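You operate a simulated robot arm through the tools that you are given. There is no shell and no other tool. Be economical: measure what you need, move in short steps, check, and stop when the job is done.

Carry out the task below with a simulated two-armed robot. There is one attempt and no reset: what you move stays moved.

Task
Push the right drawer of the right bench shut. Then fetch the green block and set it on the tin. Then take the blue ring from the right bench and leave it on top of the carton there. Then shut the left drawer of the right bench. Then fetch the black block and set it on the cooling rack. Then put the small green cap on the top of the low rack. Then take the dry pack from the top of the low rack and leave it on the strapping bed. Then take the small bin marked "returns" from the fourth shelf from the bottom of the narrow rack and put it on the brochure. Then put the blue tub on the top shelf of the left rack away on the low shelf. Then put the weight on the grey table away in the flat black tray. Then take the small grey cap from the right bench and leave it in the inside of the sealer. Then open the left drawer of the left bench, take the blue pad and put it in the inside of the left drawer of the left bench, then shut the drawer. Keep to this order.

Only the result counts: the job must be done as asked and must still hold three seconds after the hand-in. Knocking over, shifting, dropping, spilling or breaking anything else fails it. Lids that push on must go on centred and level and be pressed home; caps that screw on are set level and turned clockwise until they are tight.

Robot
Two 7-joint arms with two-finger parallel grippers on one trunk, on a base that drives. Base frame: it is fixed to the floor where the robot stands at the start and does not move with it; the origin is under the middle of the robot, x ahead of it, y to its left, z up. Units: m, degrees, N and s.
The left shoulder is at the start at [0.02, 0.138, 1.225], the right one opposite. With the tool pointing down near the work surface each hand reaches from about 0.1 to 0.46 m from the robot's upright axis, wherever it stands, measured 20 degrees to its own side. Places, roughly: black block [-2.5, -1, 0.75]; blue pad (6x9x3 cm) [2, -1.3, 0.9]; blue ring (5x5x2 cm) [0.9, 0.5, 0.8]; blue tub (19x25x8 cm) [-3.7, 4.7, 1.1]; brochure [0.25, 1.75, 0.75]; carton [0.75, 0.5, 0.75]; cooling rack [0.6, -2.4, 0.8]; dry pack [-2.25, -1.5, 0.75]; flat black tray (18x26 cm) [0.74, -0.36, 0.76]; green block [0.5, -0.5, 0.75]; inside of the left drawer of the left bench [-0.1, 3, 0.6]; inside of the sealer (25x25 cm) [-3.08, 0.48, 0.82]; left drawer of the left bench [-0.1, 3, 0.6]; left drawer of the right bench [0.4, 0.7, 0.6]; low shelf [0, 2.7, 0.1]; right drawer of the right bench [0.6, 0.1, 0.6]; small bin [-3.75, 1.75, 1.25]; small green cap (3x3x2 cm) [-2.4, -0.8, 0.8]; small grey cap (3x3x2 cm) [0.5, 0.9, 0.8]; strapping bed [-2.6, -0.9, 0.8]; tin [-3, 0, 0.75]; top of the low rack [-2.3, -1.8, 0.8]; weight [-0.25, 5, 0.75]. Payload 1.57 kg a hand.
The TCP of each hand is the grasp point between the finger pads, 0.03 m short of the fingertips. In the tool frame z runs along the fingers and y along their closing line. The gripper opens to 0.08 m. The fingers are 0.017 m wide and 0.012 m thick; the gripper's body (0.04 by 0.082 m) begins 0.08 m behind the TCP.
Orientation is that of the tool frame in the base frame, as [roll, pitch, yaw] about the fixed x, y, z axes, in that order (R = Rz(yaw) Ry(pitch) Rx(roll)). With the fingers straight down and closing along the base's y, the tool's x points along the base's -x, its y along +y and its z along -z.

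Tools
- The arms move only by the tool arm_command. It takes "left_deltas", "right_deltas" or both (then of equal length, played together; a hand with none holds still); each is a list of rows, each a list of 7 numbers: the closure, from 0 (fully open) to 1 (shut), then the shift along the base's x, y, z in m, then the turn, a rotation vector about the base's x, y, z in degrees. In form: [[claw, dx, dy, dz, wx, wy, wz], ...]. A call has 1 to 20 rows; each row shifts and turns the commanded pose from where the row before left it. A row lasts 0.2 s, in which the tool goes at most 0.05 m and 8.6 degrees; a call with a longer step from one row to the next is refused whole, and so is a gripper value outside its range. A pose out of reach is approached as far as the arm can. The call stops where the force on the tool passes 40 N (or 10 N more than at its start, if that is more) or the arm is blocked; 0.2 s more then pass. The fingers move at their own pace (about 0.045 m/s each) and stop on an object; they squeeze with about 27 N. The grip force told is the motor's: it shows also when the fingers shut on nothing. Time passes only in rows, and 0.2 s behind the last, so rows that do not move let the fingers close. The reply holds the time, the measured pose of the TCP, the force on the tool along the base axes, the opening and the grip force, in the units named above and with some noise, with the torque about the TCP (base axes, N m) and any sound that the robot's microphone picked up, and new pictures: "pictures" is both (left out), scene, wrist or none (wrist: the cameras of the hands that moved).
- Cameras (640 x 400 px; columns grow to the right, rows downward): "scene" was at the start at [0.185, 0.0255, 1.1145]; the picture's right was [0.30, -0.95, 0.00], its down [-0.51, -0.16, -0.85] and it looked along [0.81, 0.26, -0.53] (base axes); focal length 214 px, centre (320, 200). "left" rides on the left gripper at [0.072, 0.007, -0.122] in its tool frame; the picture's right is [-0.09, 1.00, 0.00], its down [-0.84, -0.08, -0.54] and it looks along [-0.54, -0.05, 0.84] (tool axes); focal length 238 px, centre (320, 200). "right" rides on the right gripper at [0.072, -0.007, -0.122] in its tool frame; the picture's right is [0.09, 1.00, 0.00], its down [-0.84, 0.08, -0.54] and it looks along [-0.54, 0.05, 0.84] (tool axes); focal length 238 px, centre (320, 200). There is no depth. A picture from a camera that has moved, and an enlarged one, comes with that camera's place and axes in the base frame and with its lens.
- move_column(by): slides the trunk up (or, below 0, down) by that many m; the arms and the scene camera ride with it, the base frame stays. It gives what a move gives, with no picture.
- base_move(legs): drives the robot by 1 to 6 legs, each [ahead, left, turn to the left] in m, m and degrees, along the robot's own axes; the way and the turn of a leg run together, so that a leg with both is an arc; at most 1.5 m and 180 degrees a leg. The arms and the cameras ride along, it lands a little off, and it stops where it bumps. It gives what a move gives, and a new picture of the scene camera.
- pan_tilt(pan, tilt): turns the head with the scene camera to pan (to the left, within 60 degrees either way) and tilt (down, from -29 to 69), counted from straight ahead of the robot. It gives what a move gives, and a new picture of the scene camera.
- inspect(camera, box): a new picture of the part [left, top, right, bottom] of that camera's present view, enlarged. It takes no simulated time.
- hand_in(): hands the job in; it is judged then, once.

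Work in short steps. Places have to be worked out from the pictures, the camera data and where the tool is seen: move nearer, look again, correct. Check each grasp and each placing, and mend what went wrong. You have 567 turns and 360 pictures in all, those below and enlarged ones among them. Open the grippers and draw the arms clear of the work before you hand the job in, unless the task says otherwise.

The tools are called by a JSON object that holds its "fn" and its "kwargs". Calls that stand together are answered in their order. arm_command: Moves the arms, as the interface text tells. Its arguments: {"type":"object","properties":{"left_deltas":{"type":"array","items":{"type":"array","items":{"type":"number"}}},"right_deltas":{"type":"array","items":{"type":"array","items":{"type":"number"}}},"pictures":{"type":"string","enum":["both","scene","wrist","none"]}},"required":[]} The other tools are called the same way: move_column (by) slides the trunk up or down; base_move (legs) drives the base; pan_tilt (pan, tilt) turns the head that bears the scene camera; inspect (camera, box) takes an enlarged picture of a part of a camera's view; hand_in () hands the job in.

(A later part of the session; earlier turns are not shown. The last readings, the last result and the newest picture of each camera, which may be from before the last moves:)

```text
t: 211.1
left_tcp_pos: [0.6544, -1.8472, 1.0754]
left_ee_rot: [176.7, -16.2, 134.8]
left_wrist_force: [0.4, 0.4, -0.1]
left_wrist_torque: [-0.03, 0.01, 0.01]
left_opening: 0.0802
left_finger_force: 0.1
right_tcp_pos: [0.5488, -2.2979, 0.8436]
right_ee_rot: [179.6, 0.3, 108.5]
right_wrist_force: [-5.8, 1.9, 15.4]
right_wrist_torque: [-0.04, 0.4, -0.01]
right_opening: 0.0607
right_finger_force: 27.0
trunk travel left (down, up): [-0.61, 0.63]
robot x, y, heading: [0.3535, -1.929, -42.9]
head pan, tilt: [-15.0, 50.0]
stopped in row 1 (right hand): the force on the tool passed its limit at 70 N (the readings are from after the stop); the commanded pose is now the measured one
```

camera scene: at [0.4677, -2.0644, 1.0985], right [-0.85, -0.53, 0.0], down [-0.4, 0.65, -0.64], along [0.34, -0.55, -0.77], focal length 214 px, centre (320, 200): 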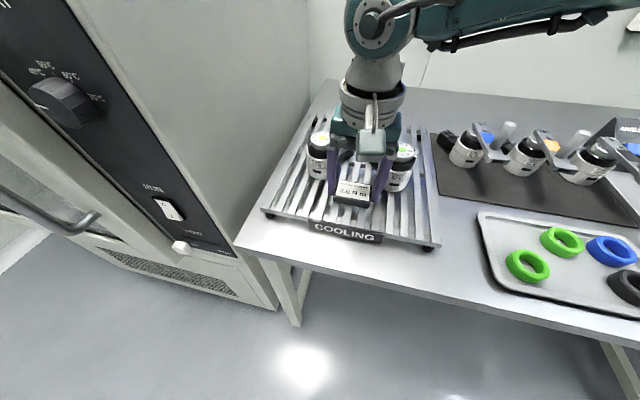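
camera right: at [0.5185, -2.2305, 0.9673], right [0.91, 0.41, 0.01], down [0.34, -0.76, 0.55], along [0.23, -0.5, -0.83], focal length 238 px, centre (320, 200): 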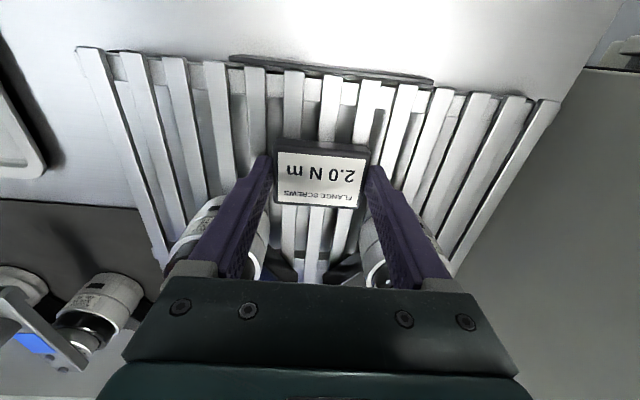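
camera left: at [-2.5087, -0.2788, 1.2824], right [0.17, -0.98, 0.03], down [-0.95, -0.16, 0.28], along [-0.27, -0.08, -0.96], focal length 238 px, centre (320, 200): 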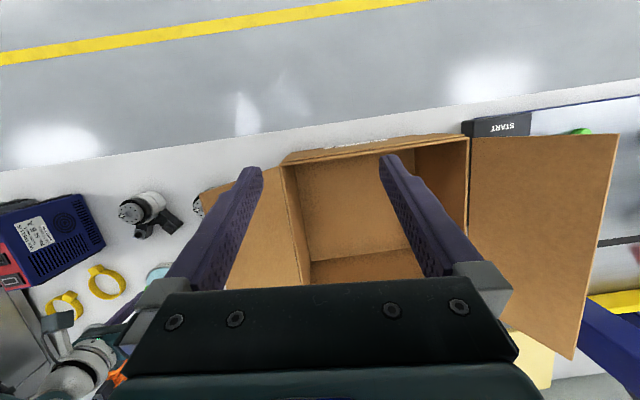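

Contact with the rack at tcp z≈0.8436. Release and rise.

{"fn": "arm_command", "kwargs": {"right_deltas": [[1, 0, 0, 0.001, 0, 0, 0], [0.5, 0, 0, 0, 0, 0, 0], [0.12, 0, 0, 0, 0, 0, 0], [0.12, 0, 0, 0, 0, 0, 0], [0.12, 0, 0, 0.03, 0, 0, 0], [0.12, 0, 0, 0.05, 0, 0, 0], [0, 0, 0, 0.05, 0, 0, 0]], "pictures": "both"}}

```text
t: 212.7
left_tcp_pos: [0.6534, -1.8464, 1.0747]
left_ee_rot: [176.6, -16.3, 134.9]
left_wrist_force: [-0.8, 0.0, -0.9]
left_wrist_torque: [-0.01, 0.0, 0.0]
left_opening: 0.0801
left_finger_force: 0.1
right_tcp_pos: [0.5499, -2.2949, 0.9724]
right_ee_rot: [179.5, 0.3, 108.6]
right_wrist_force: [-0.7, 0.1, 0.8]
right_wrist_torque: [0.01, 0.0, -0.02]
right_opening: 0.0798
right_finger_force: 0.1
trunk travel left (down, up): [-0.61, 0.63]
robot x, y, heading: [0.3542, -1.9295, -43.3]
head pan, tilt: [-15.0, 50.0]
camera scene: at [0.4676, -2.0645, 1.0984], right [-0.85, -0.53, 0.0], down [-0.4, 0.65, -0.64], along [0.34, -0.55, -0.77], focal length 214 px, centre (320, 200)
camera right: at [0.5209, -2.2294, 1.0943], right [0.91, 0.4, 0.01], down [0.34, -0.77, 0.55], along [0.23, -0.5, -0.84], focal length 238 px, centre (320, 200)
```

scene: 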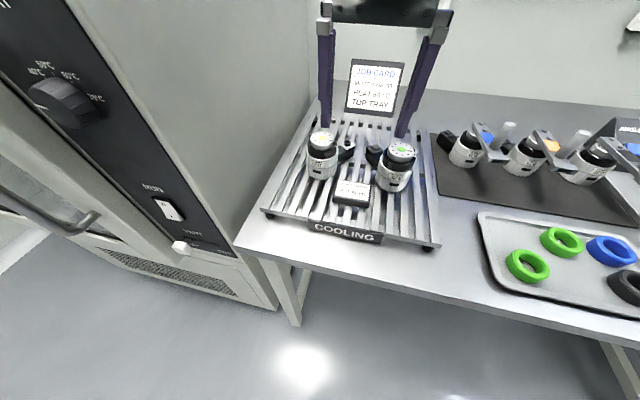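
right: 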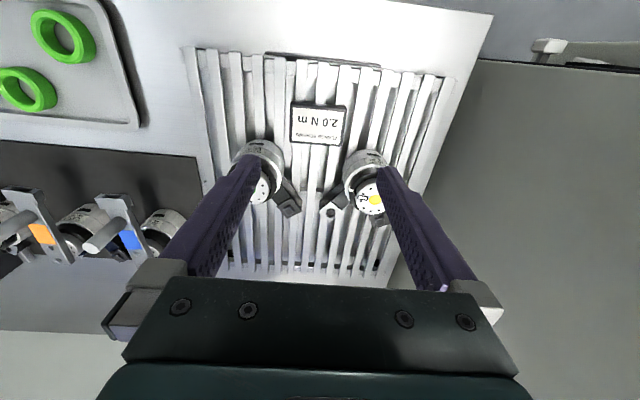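

Black block placed on the cooling rack. Back off, and return to the strapping bench for the green cap.

{"fn": "move_column", "kwargs": {"by": 0.3}}

{"fn": "pan_tilt", "kwargs": {"pan": 0, "tilt": 45}}

{"fn": "base_move", "kwargs": {"legs": [[-0.6, 0, 0], [0, 0, -119], [0.72, -0.66, 0], [0.72, -0.66, 0]]}}

```text
t: 215.7
left_tcp_pos: [0.6532, -1.8462, 1.3752]
left_ee_rot: [176.7, -16.3, 134.8]
left_wrist_force: [0.0, -0.4, -0.2]
left_wrist_torque: [0.04, 0.05, 0.01]
left_opening: 0.0798
left_finger_force: 0.1
right_tcp_pos: [0.5509, -2.2957, 1.272]
right_ee_rot: [179.4, 0.4, 108.6]
right_wrist_force: [0.4, -0.2, -0.5]
right_wrist_torque: [-0.04, -0.01, 0.03]
right_opening: 0.0799
right_finger_force: 0.0
trunk travel left (down, up): [-0.91, 0.33]
robot x, y, heading: [0.3543, -1.9255, -43.1]
head pan, tilt: [-15.0, 50.0]
```

```text
t: 216.4
left_tcp_pos: [0.6542, -1.8469, 1.375]
left_ee_rot: [176.8, -16.3, 134.9]
left_wrist_force: [-0.1, -0.6, 0.3]
left_wrist_torque: [0.01, 0.0, 0.03]
left_opening: 0.0798
left_finger_force: 0.0
right_tcp_pos: [0.5501, -2.2968, 1.2723]
right_ee_rot: [179.5, 0.4, 108.5]
right_wrist_force: [0.2, -1.0, -0.1]
right_wrist_torque: [0.0, -0.01, -0.03]
right_opening: 0.08
right_finger_force: 0.0
trunk travel left (down, up): [-0.91, 0.33]
robot x, y, heading: [0.3534, -1.9304, -43.1]
head pan, tilt: [0.0, 45.0]
camera scene: at [0.4862, -2.0546, 1.4054], right [-0.68, -0.73, 0.0], down [-0.52, 0.48, -0.71], along [0.52, -0.48, -0.71], focal length 214 px, centre (320, 200)
```

scene: 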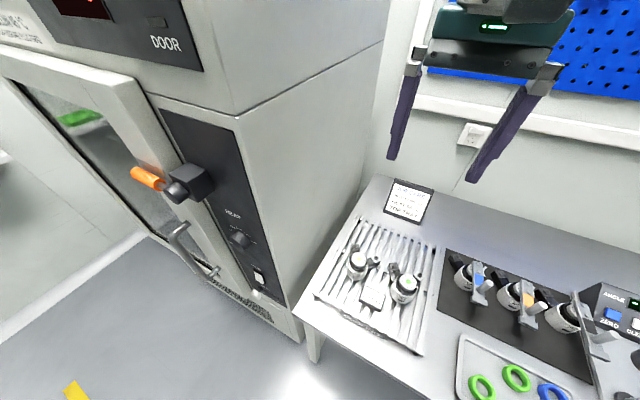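

```text
t: 234.2
left_tcp_pos: [-1.9352, -1.0177, 1.3749]
left_ee_rot: [176.8, -16.3, 16.5]
left_wrist_force: [1.1, -0.4, -0.8]
left_wrist_torque: [0.02, 0.0, 0.0]
left_opening: 0.0799
left_finger_force: 0.1
right_tcp_pos: [-2.2817, -0.7137, 1.2721]
right_ee_rot: [179.5, 0.4, -9.8]
right_wrist_force: [-0.1, 0.6, -0.5]
right_wrist_torque: [-0.02, 0.03, 0.0]
right_opening: 0.0801
right_finger_force: 0.0
trunk travel left (down, up): [-0.91, 0.33]
robot x, y, heading: [-1.8626, -0.7136, -161.3]
head pan, tilt: [0.0, 45.0]
camera scene: at [-2.0377, -0.774, 1.4054], right [-0.32, 0.95, 0.0], down [0.67, 0.22, -0.71], along [-0.67, -0.22, -0.71], focal length 214 px, centre (320, 200)
```

scene: 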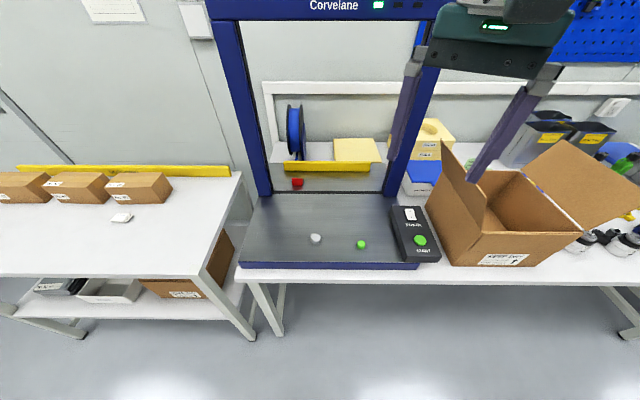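

Green cap ≈(-2.429,-0.769). Advance 0.14 m, lower the trunk, and restore hand yaw.

{"fn": "base_move", "kwargs": {"legs": [[0.14, 0, 0]]}}

{"fn": "move_column", "kwargs": {"by": -0.3}}

{"fn": "arm_command", "kwargs": {"right_deltas": [[0, 0, 0, 0, 0, 0, 8.5], [0, 0, 0, 0, 0, 0, 8.5], [0, 0, 0, 0, 0, 0, 8.5]], "pictures": "both"}}

```text
t: 235.5
left_tcp_pos: [-2.0681, -1.0615, 1.3751]
left_ee_rot: [176.7, -16.3, 16.5]
left_wrist_force: [-0.1, 0.1, 1.0]
left_wrist_torque: [0.01, 0.04, -0.01]
left_opening: 0.0801
left_finger_force: 0.1
right_tcp_pos: [-2.4149, -0.7575, 1.2725]
right_ee_rot: [179.5, 0.3, -9.6]
right_wrist_force: [0.0, -0.3, 0.4]
right_wrist_torque: [-0.02, -0.03, -0.02]
right_opening: 0.0801
right_finger_force: 0.0
trunk travel left (down, up): [-0.91, 0.33]
robot x, y, heading: [-1.9987, -0.7577, -161.4]
head pan, tilt: [0.0, 45.0]
camera scene: at [-2.1694, -0.8183, 1.4054], right [-0.32, 0.95, 0.0], down [0.67, 0.23, -0.71], along [-0.67, -0.23, -0.71], focal length 214 px, centre (320, 200)
```

scene: 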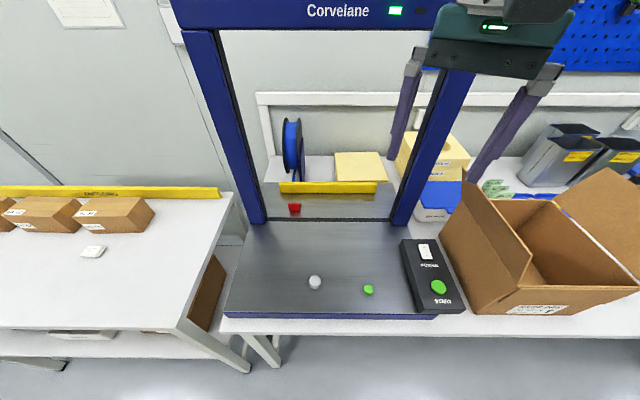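

```text
t: 238.5
left_tcp_pos: [-2.0676, -1.062, 1.0745]
left_ee_rot: [176.6, -16.3, 16.5]
left_wrist_force: [-0.3, 0.4, 0.7]
left_wrist_torque: [-0.02, 0.02, -0.01]
left_opening: 0.0802
left_finger_force: 0.1
right_tcp_pos: [-2.4139, -0.7579, 0.9725]
right_ee_rot: [179.5, 0.4, -9.8]
right_wrist_force: [-1.5, -0.7, 0.3]
right_wrist_torque: [0.01, -0.01, 0.01]
right_opening: 0.08
right_finger_force: 0.0
trunk travel left (down, up): [-0.61, 0.63]
robot x, y, heading: [-2.0009, -0.7606, -161.2]
head pan, tilt: [0.0, 45.0]
```

```text
t: 239.3
left_tcp_pos: [-2.0676, -1.0617, 1.0747]
left_ee_rot: [176.8, -16.3, 16.5]
left_wrist_force: [-0.5, 0.1, -0.2]
left_wrist_torque: [0.02, 0.0, 0.0]
left_opening: 0.08
left_finger_force: 0.1
right_tcp_pos: [-2.4135, -0.7575, 0.9724]
right_ee_rot: [179.6, 0.3, 15.9]
right_wrist_force: [-0.7, 0.0, -0.5]
right_wrist_torque: [-0.01, 0.0, 0.02]
right_opening: 0.0802
right_finger_force: 0.1
trunk travel left (down, up): [-0.61, 0.63]
robot x, y, heading: [-1.9966, -0.7581, -161.4]
head pan, tilt: [0.0, 45.0]
camera scene: at [-2.1695, -0.8183, 1.1054], right [-0.32, 0.95, 0.0], down [0.67, 0.23, -0.71], along [-0.67, -0.23, -0.71], focal length 214 px, centre (320, 200)
camera right: at [-2.3455, -0.73, 1.0939], right [0.36, -0.93, 0.01], down [-0.78, -0.3, 0.55], along [-0.51, -0.2, -0.84], focal length 238 px, centre (320, 200)
```

scene: 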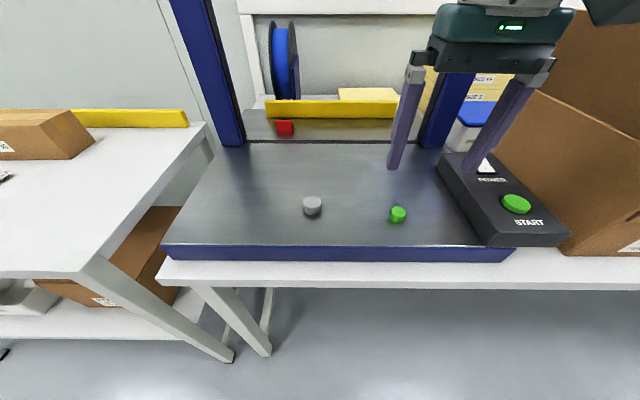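
right: 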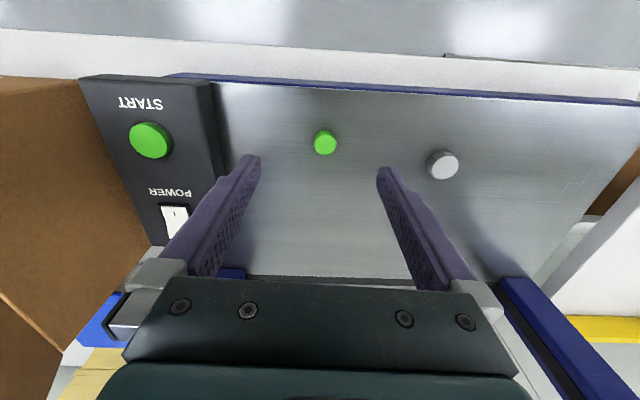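

Cap at (-2.425,-0.769), bed z 0.830. Descend to 0.866 and grip.

{"fn": "arm_command", "kwargs": {"right_deltas": [[0, -0.0115, -0.0115, -0.03, 0, 0, 0], [0, 0, 0, -0.04, 0, 0, 0], [0, 0, 0, -0.028, 0, 0, 0], [0, 0, 0, -0.008, 0, 0, 0], [0.6, 0, 0, 0, 0, 0, 0], [1, 0, 0, 0, 0, 0, 0], [1, 0, 0, 0, 0, 0, 0], [1, 0, 0, 0, 0, 0, 0], [1, 0, 0, 0, 0, 0, 0]], "pictures": "wrist"}}

```text
t: 241.3
left_tcp_pos: [-2.0673, -1.0614, 1.0751]
left_ee_rot: [176.6, -16.2, 16.6]
left_wrist_force: [-0.4, -0.4, 0.0]
left_wrist_torque: [0.01, 0.0, -0.03]
left_opening: 0.0802
left_finger_force: 0.1
right_tcp_pos: [-2.4253, -0.7699, 0.8661]
right_ee_rot: [179.6, 0.3, 15.7]
right_wrist_force: [0.2, 0.0, 0.4]
right_wrist_torque: [0.01, -0.02, -0.05]
right_opening: 0.0206
right_finger_force: 26.2
trunk travel left (down, up): [-0.61, 0.63]
robot x, y, heading: [-1.9987, -0.7604, -161.2]
head pan, tilt: [0.0, 45.0]
camera right: at [-2.3568, -0.7422, 0.9881], right [0.36, -0.93, 0.01], down [-0.78, -0.3, 0.55], along [-0.51, -0.2, -0.84], focal length 238 px, centre (320, 200)
```

right: 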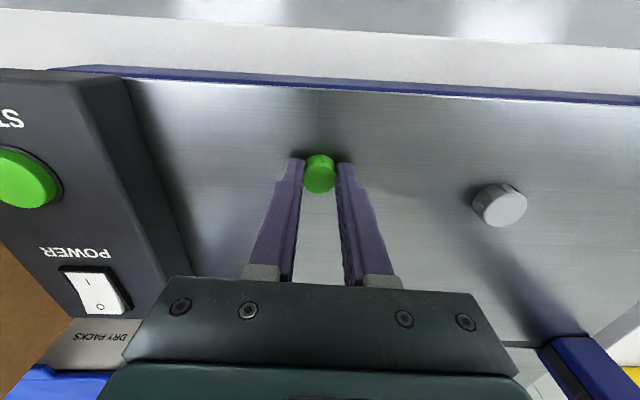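

Cap gripped (20.6 mm). Lift and slide the robot left in front of the low rack.

{"fn": "arm_command", "kwargs": {"right_deltas": [[1, 0, 0, 0.04, 0, 0, 0], [1, 0, 0, 0.05, 0, 0, 0], [1, 0, 0, 0.05, 0, 0, 0]], "pictures": "none"}}

{"fn": "base_move", "kwargs": {"legs": [[0.0, 0.68, -1]]}}

```text
t: 242.1
left_tcp_pos: [-2.0673, -1.0624, 1.0749]
left_ee_rot: [176.7, -16.3, 16.5]
left_wrist_force: [0.3, -0.5, -0.8]
left_wrist_torque: [-0.04, 0.01, -0.01]
left_opening: 0.08
left_finger_force: 0.0
right_tcp_pos: [-2.4261, -0.7705, 1.0074]
right_ee_rot: [179.6, 0.3, 15.7]
right_wrist_force: [0.3, -0.3, 0.2]
right_wrist_torque: [-0.02, 0.01, 0.04]
right_opening: 0.0195
right_finger_force: 27.0
trunk travel left (down, up): [-0.61, 0.63]
robot x, y, heading: [-1.9971, -0.7602, -161.4]
head pan, tilt: [0.0, 45.0]
```

```text
t: 245.9
left_tcp_pos: [-1.8734, -1.7142, 1.0751]
left_ee_rot: [176.6, -16.3, 14.4]
left_wrist_force: [0.1, -0.4, 0.4]
left_wrist_torque: [-0.02, -0.01, 0.01]
left_opening: 0.0798
left_finger_force: 0.0
right_tcp_pos: [-2.2196, -1.4089, 1.0078]
right_ee_rot: [179.6, 0.2, 13.6]
right_wrist_force: [-0.2, -0.2, -0.8]
right_wrist_torque: [0.01, -0.03, 0.03]
right_opening: 0.0218
right_finger_force: 27.6
trunk travel left (down, up): [-0.61, 0.63]
robot x, y, heading: [-1.7906, -1.4124, -163.4]
head pan, tilt: [0.0, 45.0]
camera scene: at [-1.9656, -1.4663, 1.1054], right [-0.28, 0.96, 0.0], down [0.68, 0.2, -0.71], along [-0.68, -0.2, -0.71], focal length 214 px, centre (320, 200)
```

scene: 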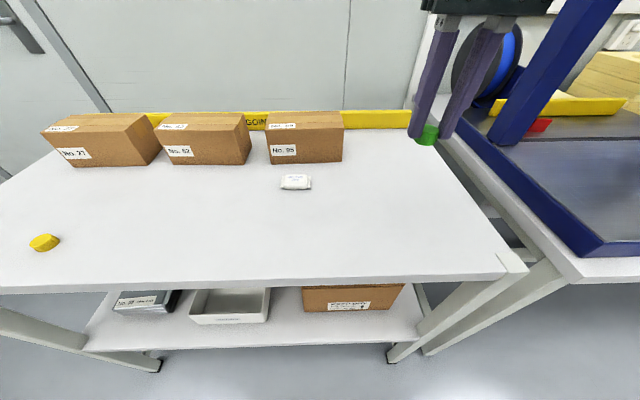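

The spot below the hand is free rack top. Descend toward it, then gently to contact.

{"fn": "arm_command", "kwargs": {"right_deltas": [[1, 0, 0, -0.04, 0, 0, 0], [1, 0, 0, -0.04, 0, 0, 0], [1, 0, 0, -0.04, 0, 0, 0], [1, 0, 0, -0.03, 0, 0, 0]], "pictures": "both"}}

```text
t: 246.9
left_tcp_pos: [-1.8719, -1.7135, 1.0763]
left_ee_rot: [176.8, -16.3, 14.4]
left_wrist_force: [0.3, -1.2, 0.0]
left_wrist_torque: [-0.02, -0.01, -0.01]
left_opening: 0.0799
left_finger_force: 0.0
right_tcp_pos: [-2.2216, -1.4119, 0.8557]
right_ee_rot: [179.5, 0.5, 13.5]
right_wrist_force: [-0.4, -0.2, -0.2]
right_wrist_torque: [0.01, -0.02, -0.01]
right_opening: 0.0216
right_finger_force: 26.9
trunk travel left (down, up): [-0.61, 0.63]
robot x, y, heading: [-1.7917, -1.4113, -163.7]
head pan, tilt: [0.0, 45.0]
camera scene: at [-1.9655, -1.4663, 1.1054], right [-0.28, 0.96, 0.0], down [0.68, 0.2, -0.71], along [-0.68, -0.2, -0.71], focal length 214 px, centre (320, 200)
camera right: at [-2.1526, -1.3852, 0.9777], right [0.32, -0.95, 0.01], down [-0.79, -0.27, 0.55], along [-0.52, -0.18, -0.84], focal length 238 px, centre (320, 200)
```

scene: 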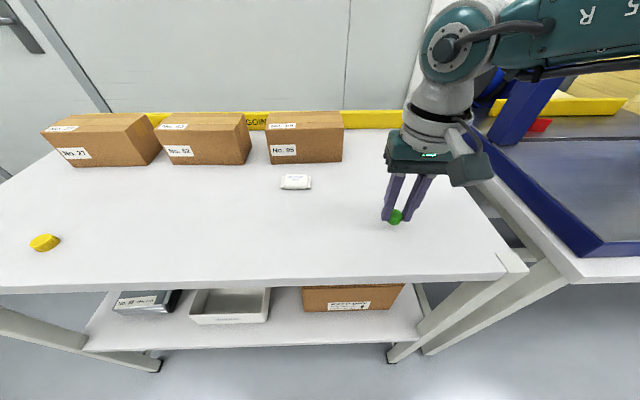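
right: 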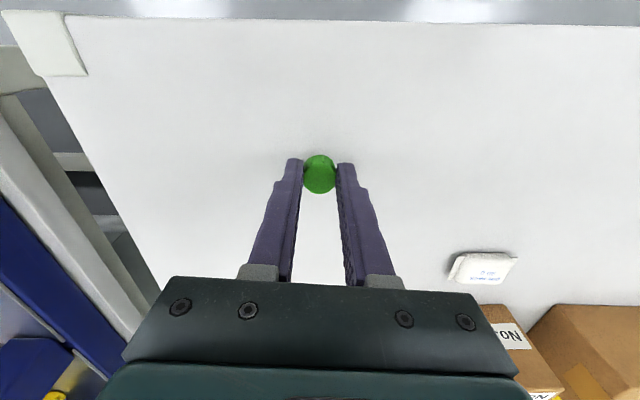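

{"fn": "arm_command", "kwargs": {"right_deltas": [[1, 0, 0, -0.01, 0, 0, 0], [1, 0, 0, -0.008, 0, 0, 0], [1, 0, 0, -0.006, 0, 0, 0], [1, 0, 0, -0.005, 0, 0, 0], [1, 0, 0, -0.005, 0, 0, 0], [1, 0, 0, -0.005, 0, 0, 0], [1, 0, 0, -0.005, 0, 0, 0], [1, 0, 0, -0.005, 0, 0, 0]], "pictures": "none"}}

```text
t: 248.0
left_tcp_pos: [-1.8718, -1.7125, 1.0752]
left_ee_rot: [176.7, -16.3, 14.2]
left_wrist_force: [0.2, -0.4, 1.1]
left_wrist_torque: [-0.01, 0.02, 0.0]
left_opening: 0.0801
left_finger_force: 0.0
right_tcp_pos: [-2.2244, -1.4098, 0.8299]
right_ee_rot: [179.5, 0.5, 13.5]
right_wrist_force: [3.5, 2.9, 15.8]
right_wrist_torque: [0.22, -0.08, -0.04]
right_opening: 0.0215
right_finger_force: 27.1
trunk travel left (down, up): [-0.61, 0.63]
robot x, y, heading: [-1.7923, -1.4119, -163.9]
head pan, tilt: [0.0, 45.0]
stopped in row 5 (right hand): the force on the tool passed its limit at 52 N (the readings are from after the stop); the commanded pose is now the measured one
```

Contact; rack top ≈0.795. Release and lift.

{"fn": "arm_command", "kwargs": {"right_deltas": [[1, 0, 0, 0.001, 0, 0, 0], [0.7, 0, 0, 0, 0, 0, 0], [0.5, 0, 0, 0, 0, 0, 0], [0.5, 0, 0, 0.03, 0, 0, 0], [0, 0, 0, 0.05, 0, 0, 0]], "pictures": "both"}}

```text
t: 249.2
left_tcp_pos: [-1.8733, -1.7133, 1.0747]
left_ee_rot: [176.7, -16.3, 14.4]
left_wrist_force: [0.3, 0.8, 0.5]
left_wrist_torque: [-0.04, 0.01, 0.0]
left_opening: 0.0804
left_finger_force: 0.0
right_tcp_pos: [-2.221, -1.4096, 0.9103]
right_ee_rot: [179.5, 0.4, 13.5]
right_wrist_force: [0.0, 0.5, 0.4]
right_wrist_torque: [0.01, 0.02, 0.02]
right_opening: 0.0743
right_finger_force: 0.0
trunk travel left (down, up): [-0.61, 0.63]
robot x, y, heading: [-1.7923, -1.4155, -163.5]
head pan, tilt: [0.0, 45.0]
camera scene: at [-1.9657, -1.4661, 1.1053], right [-0.28, 0.96, 0.0], down [0.68, 0.2, -0.71], along [-0.68, -0.2, -0.71], focal length 214 px, centre (320, 200)
camera right: at [-2.1522, -1.3845, 1.0306], right [0.32, -0.95, 0.01], down [-0.79, -0.27, 0.55], along [-0.52, -0.18, -0.84], focal length 238 px, centre (320, 200)
```

scene: 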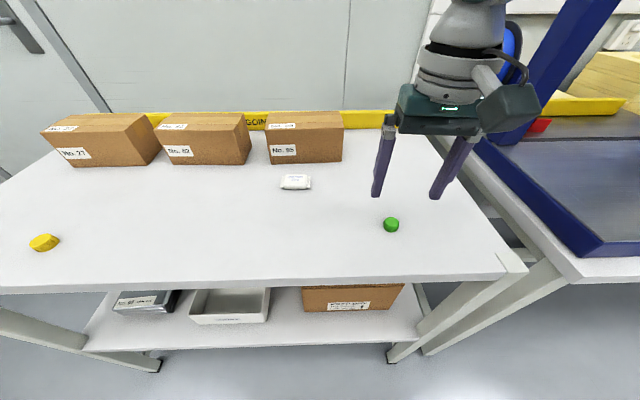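
right: 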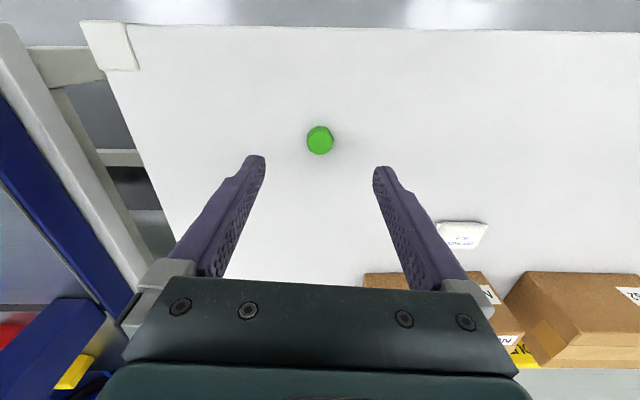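

Cap is on the rack. The dry pack is at ≈(-2.294,-1.623). Shift left 0.15 m and ahead 0.05 m (avoiding the lower shelf), then zoom on the pack.

{"fn": "base_move", "kwargs": {"legs": [[0.05, 0.15, 1]]}}

{"fn": "inspect", "kwargs": {"camera": "right", "box": [240, 130, 400, 230]}}

```text
t: 250.6
left_tcp_pos: [-1.8732, -1.8725, 1.0742]
left_ee_rot: [176.7, -16.3, 15.2]
left_wrist_force: [-0.1, -0.2, -0.3]
left_wrist_torque: [0.0, -0.01, -0.02]
left_opening: 0.0799
left_finger_force: 0.0
right_tcp_pos: [-2.2253, -1.5748, 0.9088]
right_ee_rot: [179.5, 0.5, 14.4]
right_wrist_force: [0.8, -0.1, 0.6]
right_wrist_torque: [0.03, 0.02, 0.0]
right_opening: 0.08
right_finger_force: 0.0
trunk travel left (down, up): [-0.61, 0.63]
robot x, y, heading: [-1.797, -1.5733, -162.9]
head pan, tilt: [0.0, 45.0]
camera scene: at [-1.9691, -1.6275, 1.1054], right [-0.3, 0.96, 0.0], down [0.68, 0.21, -0.71], along [-0.68, -0.21, -0.71], focal length 214 px, centre (320, 200)
```

scene: 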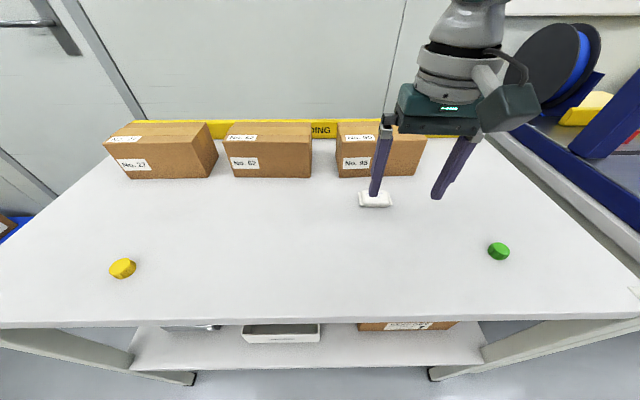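

```text
4.00 times, centred on (320, 180) of right
camera zoom: at [-2.1571, -1.5489, 1.0307], right [0.34, -0.94, 0.01], down [-0.79, -0.28, 0.55], along [-0.51, -0.19, -0.84], focal length 953 px, centre (320, 280)
```

zoom: 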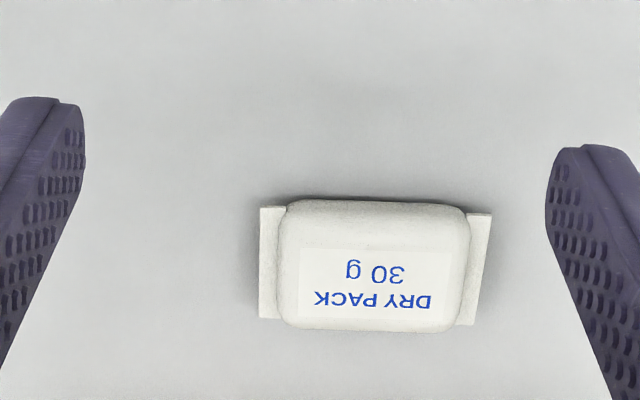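

Pack: ~6.4 cm incl. seals × 4.1 cm, centre ≈(-2.284,-1.613), 2° off my hand's yaw. I raise the hand, lower the trunk for more reach, then go over the pack.

{"fn": "arm_command", "kwargs": {"right_deltas": [[0, 0, 0, 0.04, 0, 0, 2], [0, 0, 0, 0.04, 0, 0, 0], [0, 0, 0, 0.04, 0, 0, 0]], "pictures": "none"}}

{"fn": "move_column", "kwargs": {"by": -0.12}}

{"fn": "arm_command", "kwargs": {"right_deltas": [[0, -0.029, -0.019, 0, 0, 0, 0], [0, -0.029, -0.019, 0, 0, 0, 0], [0, 0, 0, -0.02, 0, 0, 0]], "pictures": "wrist"}}

```text
t: 251.4
left_tcp_pos: [-1.8727, -1.874, 1.0753]
left_ee_rot: [176.7, -16.3, 15.3]
left_wrist_force: [-0.1, 0.8, 0.3]
left_wrist_torque: [0.0, 0.0, -0.04]
left_opening: 0.08
left_finger_force: 0.1
right_tcp_pos: [-2.2263, -1.5737, 1.0282]
right_ee_rot: [179.4, 0.3, 16.4]
right_wrist_force: [-0.5, -0.9, -0.5]
right_wrist_torque: [0.03, -0.02, 0.02]
right_opening: 0.0801
right_finger_force: 0.0
trunk travel left (down, up): [-0.61, 0.63]
robot x, y, heading: [-1.793, -1.5706, -162.7]
head pan, tilt: [0.0, 45.0]
```

```text
t: 252.9
left_tcp_pos: [-1.8733, -1.8736, 0.955]
left_ee_rot: [176.7, -16.4, 15.2]
left_wrist_force: [0.4, 0.0, 0.1]
left_wrist_torque: [-0.02, -0.02, -0.01]
left_opening: 0.0798
left_finger_force: 0.1
right_tcp_pos: [-2.2259, -1.5748, 0.9084]
right_ee_rot: [179.4, 0.3, 16.4]
right_wrist_force: [0.7, -0.2, -0.8]
right_wrist_torque: [-0.05, 0.01, 0.01]
right_opening: 0.08
right_finger_force: 0.1
trunk travel left (down, up): [-0.49, 0.75]
robot x, y, heading: [-1.7977, -1.5724, -162.8]
head pan, tilt: [0.0, 45.0]
```

```text
t: 253.7
left_tcp_pos: [-1.8718, -1.8723, 0.9542]
left_ee_rot: [176.8, -16.3, 15.2]
left_wrist_force: [-0.5, -0.3, 1.1]
left_wrist_torque: [-0.02, 0.01, 0.03]
left_opening: 0.0803
left_finger_force: 0.0
right_tcp_pos: [-2.2804, -1.6091, 0.8876]
right_ee_rot: [179.5, 0.4, 16.5]
right_wrist_force: [0.5, 0.2, 0.4]
right_wrist_torque: [0.03, -0.03, -0.02]
right_opening: 0.0804
right_finger_force: 0.0
right hand out of reach, approached as far as the arm can: row 2
trunk travel left (down, up): [-0.49, 0.75]
robot x, y, heading: [-1.7978, -1.5699, -162.8]
head pan, tilt: [0.0, 45.0]
camera right: at [-2.2119, -1.582, 1.0092], right [0.37, -0.93, 0.01], down [-0.78, -0.31, 0.55], along [-0.51, -0.21, -0.84], focal length 238 px, centre (320, 200)
```

right: 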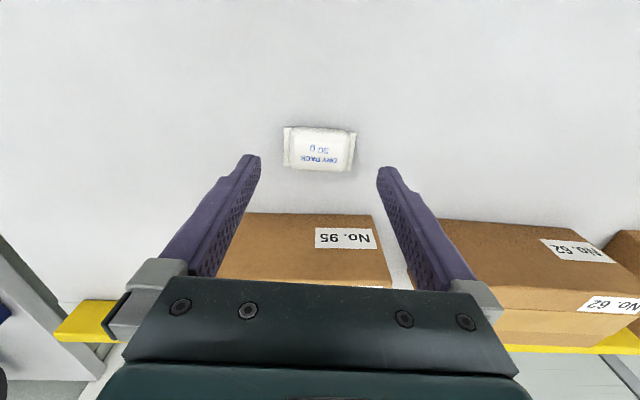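

Centred (off by ~5 mm). Correct and descend to contact.

{"fn": "arm_command", "kwargs": {"right_deltas": [[0, -0.005, -0.003, -0.02, 0, 0, 0], [0, 0, 0, -0.02, 0, 0, 0], [0, 0, 0, -0.012, 0, 0, 0], [0, 0, 0, -0.005, 0, 0, 0], [0, 0, 0, -0.004, 0, 0, 0], [0, 0, 0, -0.004, 0, 0, 0]], "pictures": "wrist"}}

```text
t: 255.0
left_tcp_pos: [-1.8732, -1.872, 0.9556]
left_ee_rot: [176.7, -16.3, 15.1]
left_wrist_force: [0.3, -0.7, 0.7]
left_wrist_torque: [0.03, 0.0, -0.01]
left_opening: 0.0801
left_finger_force: 0.0
right_tcp_pos: [-2.2754, -1.6076, 0.8295]
right_ee_rot: [179.6, 0.3, 16.3]
right_wrist_force: [4.7, 1.6, 14.7]
right_wrist_torque: [0.71, -0.09, -0.19]
right_opening: 0.0795
right_finger_force: 0.1
right hand out of reach, approached as far as the arm can: row 1, 3
trunk travel left (down, up): [-0.49, 0.75]
robot x, y, heading: [-1.7928, -1.5704, -162.8]
head pan, tilt: [0.0, 45.0]
stopped in row 6 (right hand): the force on the tool passed its limit at 47 N (the readings are from after the stop); the commanded pose is now the measured one
camera right: at [-2.2074, -1.5801, 0.9518], right [0.37, -0.93, 0.01], down [-0.78, -0.31, 0.55], along [-0.51, -0.21, -0.84], focal length 238 px, centre (320, 200)
```

right: 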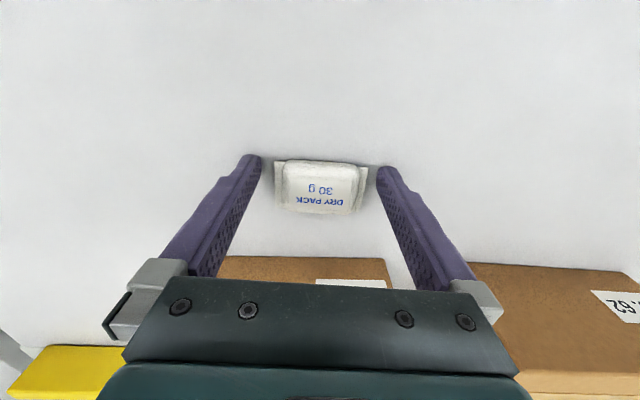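

Fingers straddle the pack but ~1.2 cm short. Lift slightly, inch the base 2 cm forward, lower again.

{"fn": "arm_command", "kwargs": {"right_deltas": [[0, 0, 0, 0.025, 0, 0, 0]], "pictures": "none"}}

{"fn": "base_move", "kwargs": {"legs": [[0.02, 0, 0]]}}

{"fn": "inspect", "kwargs": {"camera": "right", "box": [200, 80, 440, 260]}}

```text
t: 255.4
left_tcp_pos: [-1.8729, -1.8727, 0.9543]
left_ee_rot: [176.7, -16.3, 15.2]
left_wrist_force: [-0.2, 0.3, -0.6]
left_wrist_torque: [-0.03, -0.01, -0.03]
left_opening: 0.08
left_finger_force: 0.0
right_tcp_pos: [-2.2764, -1.6088, 0.8547]
right_ee_rot: [179.4, 0.3, 16.5]
right_wrist_force: [0.8, 0.1, 0.6]
right_wrist_torque: [0.03, 0.03, -0.01]
right_opening: 0.08
right_finger_force: 0.0
trunk travel left (down, up): [-0.49, 0.75]
robot x, y, heading: [-1.7936, -1.5714, -162.8]
head pan, tilt: [0.0, 45.0]
```

```text
t: 256.2
left_tcp_pos: [-1.8909, -1.8802, 0.9544]
left_ee_rot: [176.7, -16.3, 15.1]
left_wrist_force: [-0.3, 1.0, -0.3]
left_wrist_torque: [-0.01, 0.0, -0.01]
left_opening: 0.0796
left_finger_force: 0.0
right_tcp_pos: [-2.2959, -1.6131, 0.8539]
right_ee_rot: [179.5, 0.2, 16.4]
right_wrist_force: [0.4, -0.2, -0.2]
right_wrist_torque: [-0.02, 0.0, 0.0]
right_opening: 0.0795
right_finger_force: 0.1
trunk travel left (down, up): [-0.49, 0.75]
robot x, y, heading: [-1.8195, -1.5766, -162.7]
head pan, tilt: [0.0, 45.0]
camera scene: at [-1.9882, -1.6334, 0.9855], right [-0.3, 0.96, 0.0], down [0.68, 0.21, -0.71], along [-0.68, -0.21, -0.71], focal length 214 px, centre (320, 200)
```

scene: 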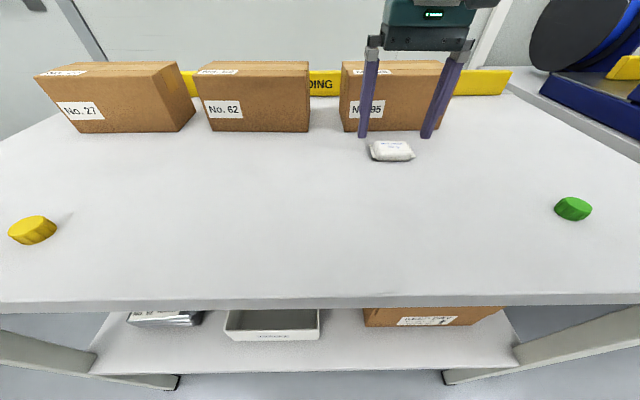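

```text
2.22 times, centred on (320, 170) of right
camera zoom: at [-2.2279, -1.5865, 0.9755], right [0.37, -0.93, 0.01], down [-0.78, -0.31, 0.55], along [-0.5, -0.21, -0.84], focal length 530 px, centre (320, 267)
```

zoom: 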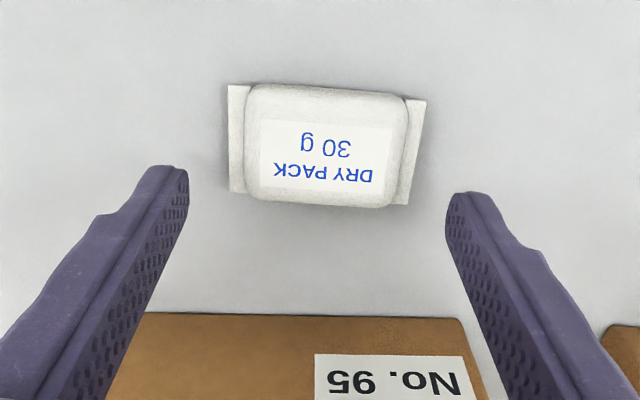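

Now 1.2 cm beyond; shift back and descend, then grip.

{"fn": "arm_command", "kwargs": {"right_deltas": [[0, 0.012, 0.001, 0, 0, 0, 0], [0, 0, 0, -0.012, 0, 0, 0], [0, 0, 0, -0.01, 0, 0, 0], [0.6, 0, 0, 0, 0, 0, 0], [1, 0, 0, 0, 0, 0, 0], [1, 0, 0, 0, 0, 0, 0]], "pictures": "wrist"}}

```text
t: 257.6
left_tcp_pos: [-1.8909, -1.8785, 0.9539]
left_ee_rot: [176.7, -16.3, 15.1]
left_wrist_force: [-0.9, -0.5, -0.2]
left_wrist_torque: [0.03, 0.02, 0.02]
left_opening: 0.0798
left_finger_force: 0.1
right_tcp_pos: [-2.2928, -1.6183, 0.8295]
right_ee_rot: [179.5, 0.2, 16.4]
right_wrist_force: [0.0, -1.1, -1.5]
right_wrist_torque: [0.0, 0.03, 0.0]
right_opening: 0.0588
right_finger_force: 26.8
right hand out of reach, approached as far as the arm can: row 1
trunk travel left (down, up): [-0.49, 0.75]
robot x, y, heading: [-1.8137, -1.578, -162.8]
head pan, tilt: [0.0, 45.0]
camera right: at [-2.2241, -1.5899, 0.9519], right [0.37, -0.93, 0.01], down [-0.78, -0.31, 0.55], along [-0.5, -0.21, -0.84], focal length 238 px, centre (320, 200)
```

right: 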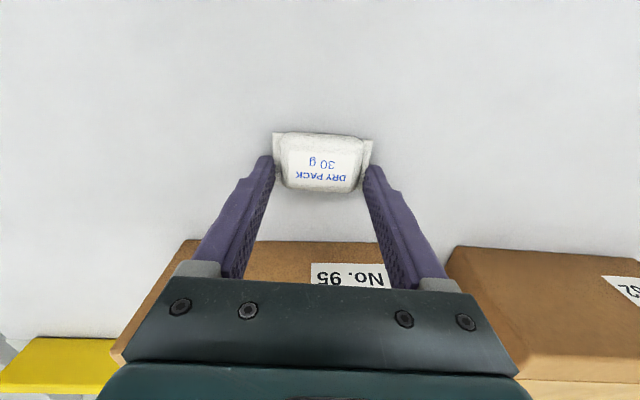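

Pack gripped (58.8 mm). Lift and carry to the strapping bed (previous spot of the black block).

{"fn": "arm_command", "kwargs": {"right_deltas": [[1, 0, 0, 0.03, 0, 0, 0], [1, 0, 0, 0.05, 0, 0, 0], [1, 0.02, 0.006, 0.04, 0, 0, 0]], "pictures": "none"}}

{"fn": "move_column", "kwargs": {"by": 0.12}}

{"fn": "base_move", "kwargs": {"legs": [[0.07, -0.635, 0]]}}

```text
t: 258.4
left_tcp_pos: [-1.8912, -1.8799, 0.9555]
left_ee_rot: [176.9, -16.3, 15.2]
left_wrist_force: [-0.1, -0.3, 0.2]
left_wrist_torque: [-0.01, 0.0, -0.04]
left_opening: 0.08
left_finger_force: 0.1
right_tcp_pos: [-2.292, -1.6226, 0.9391]
right_ee_rot: [179.5, 0.0, 16.4]
right_wrist_force: [-1.1, -0.5, -1.0]
right_wrist_torque: [-0.05, 0.02, 0.03]
right_opening: 0.0587
right_finger_force: 26.9
right hand out of reach, approached as far as the arm can: row 2, 3
trunk travel left (down, up): [-0.49, 0.75]
robot x, y, heading: [-1.8183, -1.5776, -162.9]
head pan, tilt: [0.0, 45.0]
```

```text
t: 259.9
left_tcp_pos: [-1.8909, -1.8792, 1.0747]
left_ee_rot: [176.8, -16.2, 15.2]
left_wrist_force: [0.3, -0.4, 0.0]
left_wrist_torque: [0.01, -0.02, 0.02]
left_opening: 0.0802
left_finger_force: 0.1
right_tcp_pos: [-2.2936, -1.6213, 1.0591]
right_ee_rot: [179.6, 0.1, 16.4]
right_wrist_force: [-0.3, -0.3, -0.9]
right_wrist_torque: [0.02, 0.01, 0.01]
right_opening: 0.0586
right_finger_force: 27.4
trunk travel left (down, up): [-0.61, 0.63]
robot x, y, heading: [-1.8141, -1.578, -162.8]
head pan, tilt: [0.0, 45.0]
```

```text
t: 263.5
left_tcp_pos: [-2.1481, -1.2874, 1.076]
left_ee_rot: [176.7, -16.3, 14.9]
left_wrist_force: [0.4, -0.7, 0.1]
left_wrist_torque: [-0.03, 0.02, -0.03]
left_opening: 0.0802
left_finger_force: 0.1
right_tcp_pos: [-2.5459, -1.028, 1.0587]
right_ee_rot: [179.5, 0.1, 16.1]
right_wrist_force: [0.6, -0.7, -0.3]
right_wrist_torque: [0.01, 0.03, -0.01]
right_opening: 0.0589
right_finger_force: 27.0
trunk travel left (down, up): [-0.61, 0.63]
robot x, y, heading: [-2.0696, -0.9885, -163.0]
head pan, tilt: [0.0, 45.0]
camera scene: at [-2.2422, -1.0407, 1.1054], right [-0.29, 0.96, 0.0], down [0.68, 0.2, -0.71], along [-0.68, -0.2, -0.71], focal length 214 px, centre (320, 200)
```

scene: 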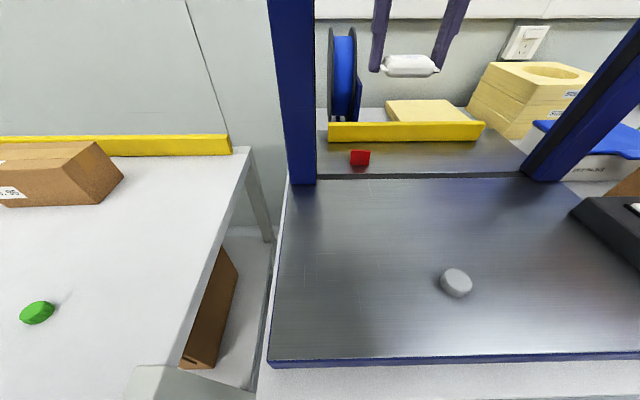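

Move over the free bed area and lower.

{"fn": "arm_command", "kwargs": {"right_deltas": [[1, 0.035, 0.02, -0.01, 0, 0, 0], [1, 0.035, 0.02, -0.02, 0, 0, 0], [1, 0, 0, -0.04, 0, 0, 0], [1, 0, 0, -0.04, 0, 0, 0], [1, 0, 0, -0.04, 0, 0, 0], [1, 0, 0, -0.03, 0, 0, 0], [1, 0, 0, -0.008, 0, 0, 0], [1, 0, 0, -0.005, 0, 0, 0], [1, 0, 0, -0.004, 0, 0, 0]], "pictures": "wrist"}}

```text
t: 265.5
left_tcp_pos: [-2.1472, -1.2871, 1.0754]
left_ee_rot: [176.8, -16.4, 14.9]
left_wrist_force: [0.6, 0.0, 0.6]
left_wrist_torque: [0.05, -0.01, -0.03]
left_opening: 0.08
left_finger_force: 0.1
right_tcp_pos: [-2.5328, -1.0191, 0.8918]
right_ee_rot: [179.5, 0.1, 16.2]
right_wrist_force: [-1.1, 0.4, -0.4]
right_wrist_torque: [0.0, 0.02, 0.01]
right_opening: 0.0589
right_finger_force: 27.2
right hand out of reach, approached as far as the arm can: row 1, 2, 5, 6, 8
trunk travel left (down, up): [-0.61, 0.63]
robot x, y, heading: [-2.0673, -0.9864, -163.2]
head pan, tilt: [0.0, 45.0]
camera right: at [-2.4648, -0.992, 1.0131], right [0.36, -0.93, 0.01], down [-0.78, -0.3, 0.54], along [-0.5, -0.2, -0.84], focal length 238 px, centre (320, 200)
```

right: 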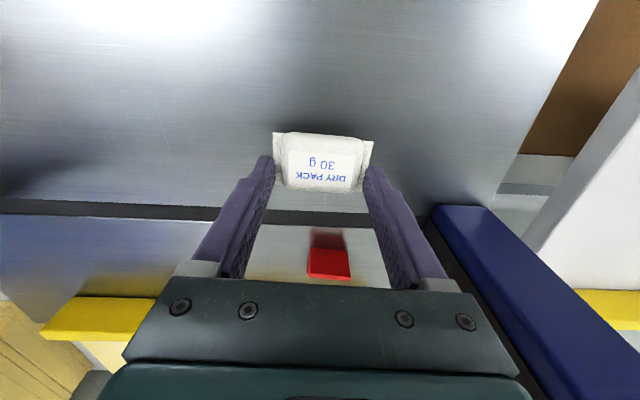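

The commanded pose was beyond reach; pull back 6 cm and lower.

{"fn": "arm_command", "kwargs": {"right_deltas": [[1, 0.03, 0.015, 0, 0, 0, 0], [1, 0.03, 0.015, 0, 0, 0, 0], [1, 0, 0, 0, 0, 0, 0]], "pictures": "none"}}

```text
t: 266.3
left_tcp_pos: [-2.1476, -1.2872, 1.0747]
left_ee_rot: [176.7, -16.3, 14.9]
left_wrist_force: [-0.3, 0.3, 0.3]
left_wrist_torque: [-0.01, 0.02, -0.01]
left_opening: 0.0801
left_finger_force: 0.0
right_tcp_pos: [-2.4744, -0.99, 0.8917]
right_ee_rot: [179.6, 0.1, 16.1]
right_wrist_force: [-0.3, 0.3, 0.3]
right_wrist_torque: [-0.02, 0.03, 0.0]
right_opening: 0.0587
right_finger_force: 27.1
trunk travel left (down, up): [-0.61, 0.63]
robot x, y, heading: [-2.0684, -0.9873, -163.0]
head pan, tilt: [0.0, 45.0]
```

Now at (-2.474,-0.99). Lower to contact (expected tcp ≈0.860).

{"fn": "arm_command", "kwargs": {"right_deltas": [[1, 0, 0, -0.015, 0, 0, 0], [1, 0, 0, -0.006, 0, 0, 0], [1, 0, 0, -0.004, 0, 0, 0], [1, 0, 0, -0.004, 0, 0, 0], [1, 0, 0, -0.004, 0, 0, 0]], "pictures": "none"}}

```text
t: 267.5
left_tcp_pos: [-2.1476, -1.2867, 1.0758]
left_ee_rot: [176.7, -16.3, 14.9]
left_wrist_force: [0.2, -0.5, 1.0]
left_wrist_torque: [0.01, -0.01, 0.03]
left_opening: 0.0799
left_finger_force: 0.1
right_tcp_pos: [-2.4731, -0.9905, 0.8614]
right_ee_rot: [179.5, 0.1, 16.0]
right_wrist_force: [5.9, 2.5, 21.6]
right_wrist_torque: [0.65, -0.04, -0.22]
right_opening: 0.0587
right_finger_force: 26.7
trunk travel left (down, up): [-0.61, 0.63]
robot x, y, heading: [-2.0662, -0.9877, -163.1]
head pan, tilt: [0.0, 45.0]
```

On the bed. Release and lift.

{"fn": "arm_command", "kwargs": {"right_deltas": [[1, 0, 0, 0.002, 0, 0, 0], [0.5, 0, 0, 0, 0, 0, 0], [0, 0, 0, 0, 0, 0, 0], [0, 0, 0, 0, 0, 0, 0], [0, 0, 0, 0.03, 0, 0, 0], [0, 0, 0, 0.05, 0, 0, 0], [0, 0, 0, 0.05, 0, 0, 0]], "pictures": "both"}}

{"fn": "move_column", "kwargs": {"by": 0.25}}

```text
t: 269.1
left_tcp_pos: [-2.1484, -1.2866, 1.0758]
left_ee_rot: [176.6, -16.3, 14.9]
left_wrist_force: [-0.9, -0.5, -0.2]
left_wrist_torque: [-0.01, 0.01, 0.0]
left_opening: 0.0801
left_finger_force: 0.1
right_tcp_pos: [-2.4743, -0.9877, 0.9912]
right_ee_rot: [179.6, 0.0, 16.1]
right_wrist_force: [0.5, 0.1, 0.7]
right_wrist_torque: [-0.01, 0.02, -0.03]
right_opening: 0.0797
right_finger_force: 0.1
trunk travel left (down, up): [-0.61, 0.63]
robot x, y, heading: [-2.0667, -0.9846, -162.9]
head pan, tilt: [0.0, 45.0]
camera scene: at [-2.2423, -1.0407, 1.1053], right [-0.29, 0.96, 0.0], down [0.68, 0.2, -0.71], along [-0.68, -0.2, -0.71], focal length 214 px, centre (320, 200)
camera right: at [-2.4061, -0.961, 1.1128], right [0.36, -0.93, 0.01], down [-0.78, -0.3, 0.54], along [-0.5, -0.2, -0.84], focal length 238 px, centre (320, 200)
```

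scene: 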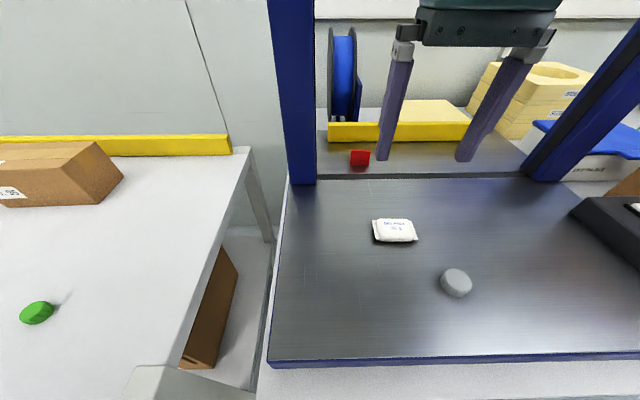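
right: 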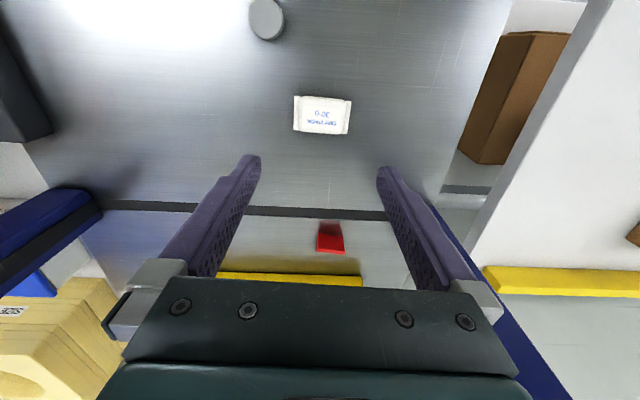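

```text
t: 271.6
left_tcp_pos: [-2.147, -1.2871, 1.3258]
left_ee_rot: [176.7, -16.3, 14.9]
left_wrist_force: [-0.6, 0.3, 0.5]
left_wrist_torque: [0.01, -0.03, -0.03]
left_opening: 0.08
left_finger_force: 0.1
right_tcp_pos: [-2.4748, -0.989, 1.2419]
right_ee_rot: [179.6, 0.1, 16.1]
right_wrist_force: [-0.3, -0.3, 0.5]
right_wrist_torque: [0.0, 0.02, 0.0]
right_opening: 0.0803
right_finger_force: 0.1
trunk travel left (down, up): [-0.86, 0.38]
robot x, y, heading: [-2.0708, -0.9834, -163.1]
head pan, tilt: [0.0, 45.0]
```

Dry pack is on the strapping bed. Now back off and drive along to the narrow rack for the "returns" bin.

{"fn": "pan_tilt", "kwargs": {"pan": 0, "tilt": 15}}

{"fn": "base_move", "kwargs": {"legs": [[-0.6, 0, 0.6], [0, -1.4, 0], [0, -1.4, 0]]}}

```text
t: 272.6
left_tcp_pos: [-2.1479, -1.287, 1.3253]
left_ee_rot: [176.7, -16.2, 14.9]
left_wrist_force: [0.5, -0.3, -0.6]
left_wrist_torque: [0.0, -0.02, 0.0]
left_opening: 0.0803
left_finger_force: 0.1
right_tcp_pos: [-2.4736, -0.988, 1.2403]
right_ee_rot: [179.8, 0.1, 16.1]
right_wrist_force: [-0.1, 0.2, -0.2]
right_wrist_torque: [0.01, 0.04, 0.0]
right_opening: 0.0798
right_finger_force: 0.1
trunk travel left (down, up): [-0.86, 0.38]
robot x, y, heading: [-2.0706, -0.987, -163.3]
head pan, tilt: [0.0, 15.0]
camera scene: at [-2.2537, -1.0442, 1.4021], right [-0.29, 0.96, 0.0], down [0.25, 0.08, -0.97], along [-0.92, -0.28, -0.26], focal length 214 px, centre (320, 200)
```

scene: 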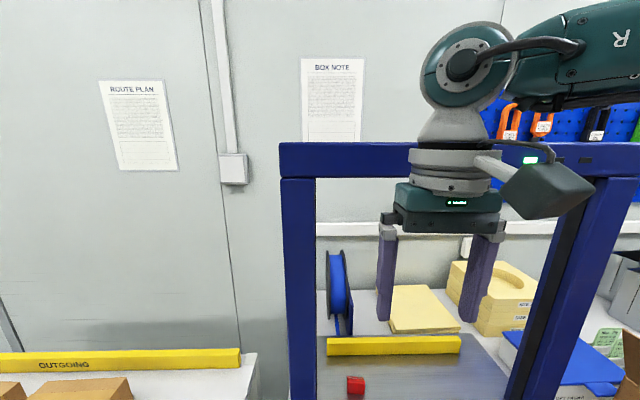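

```text
t: 289.1
left_tcp_pos: [-2.4887, 1.5336, 1.3255]
left_ee_rot: [176.7, -16.3, 18.1]
left_wrist_force: [0.0, -0.5, -0.3]
left_wrist_torque: [0.02, 0.0, 0.03]
left_opening: 0.08
left_finger_force: 0.1
right_tcp_pos: [-2.8312, 1.8128, 1.2403]
right_ee_rot: [179.5, 0.1, 19.2]
right_wrist_force: [0.0, -0.6, -0.4]
right_wrist_torque: [0.03, -0.01, -0.04]
right_opening: 0.08
right_finger_force: 0.2
trunk travel left (down, up): [-0.86, 0.38]
robot x, y, heading: [-2.4249, 1.8417, -160.0]
head pan, tilt: [0.0, 15.0]
camera scene: at [-2.609, 1.7701, 1.4022], right [-0.34, 0.94, 0.0], down [0.24, 0.09, -0.97], along [-0.91, -0.33, -0.26], focal length 214 px, centre (320, 200)
```

scene: 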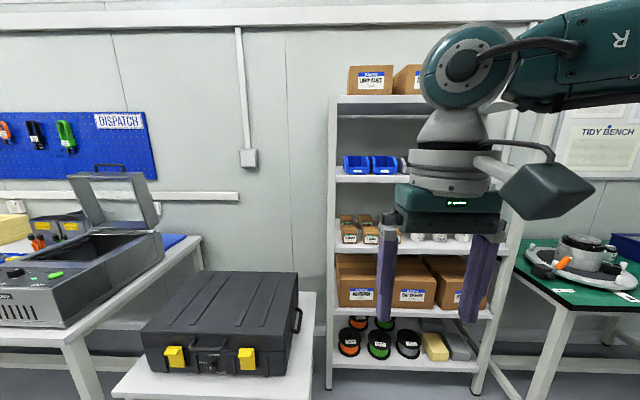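

The narrow rack is ahead; the fourth shelf holds blue bins. Zoom in.

{"fn": "inspect", "kwargs": {"camera": "scene", "box": [320, 60, 540, 200]}}

```text
2.86 times, centred on (430, 130) of scene
camera zoom: at [-2.609, 1.7701, 1.4022], right [-0.34, 0.94, 0.0], down [0.24, 0.09, -0.97], along [-0.91, -0.33, -0.26], focal length 613 px, centre (6, 400)
```

zoom: 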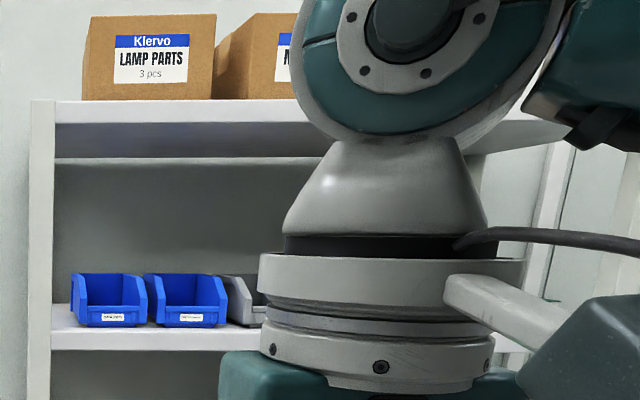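

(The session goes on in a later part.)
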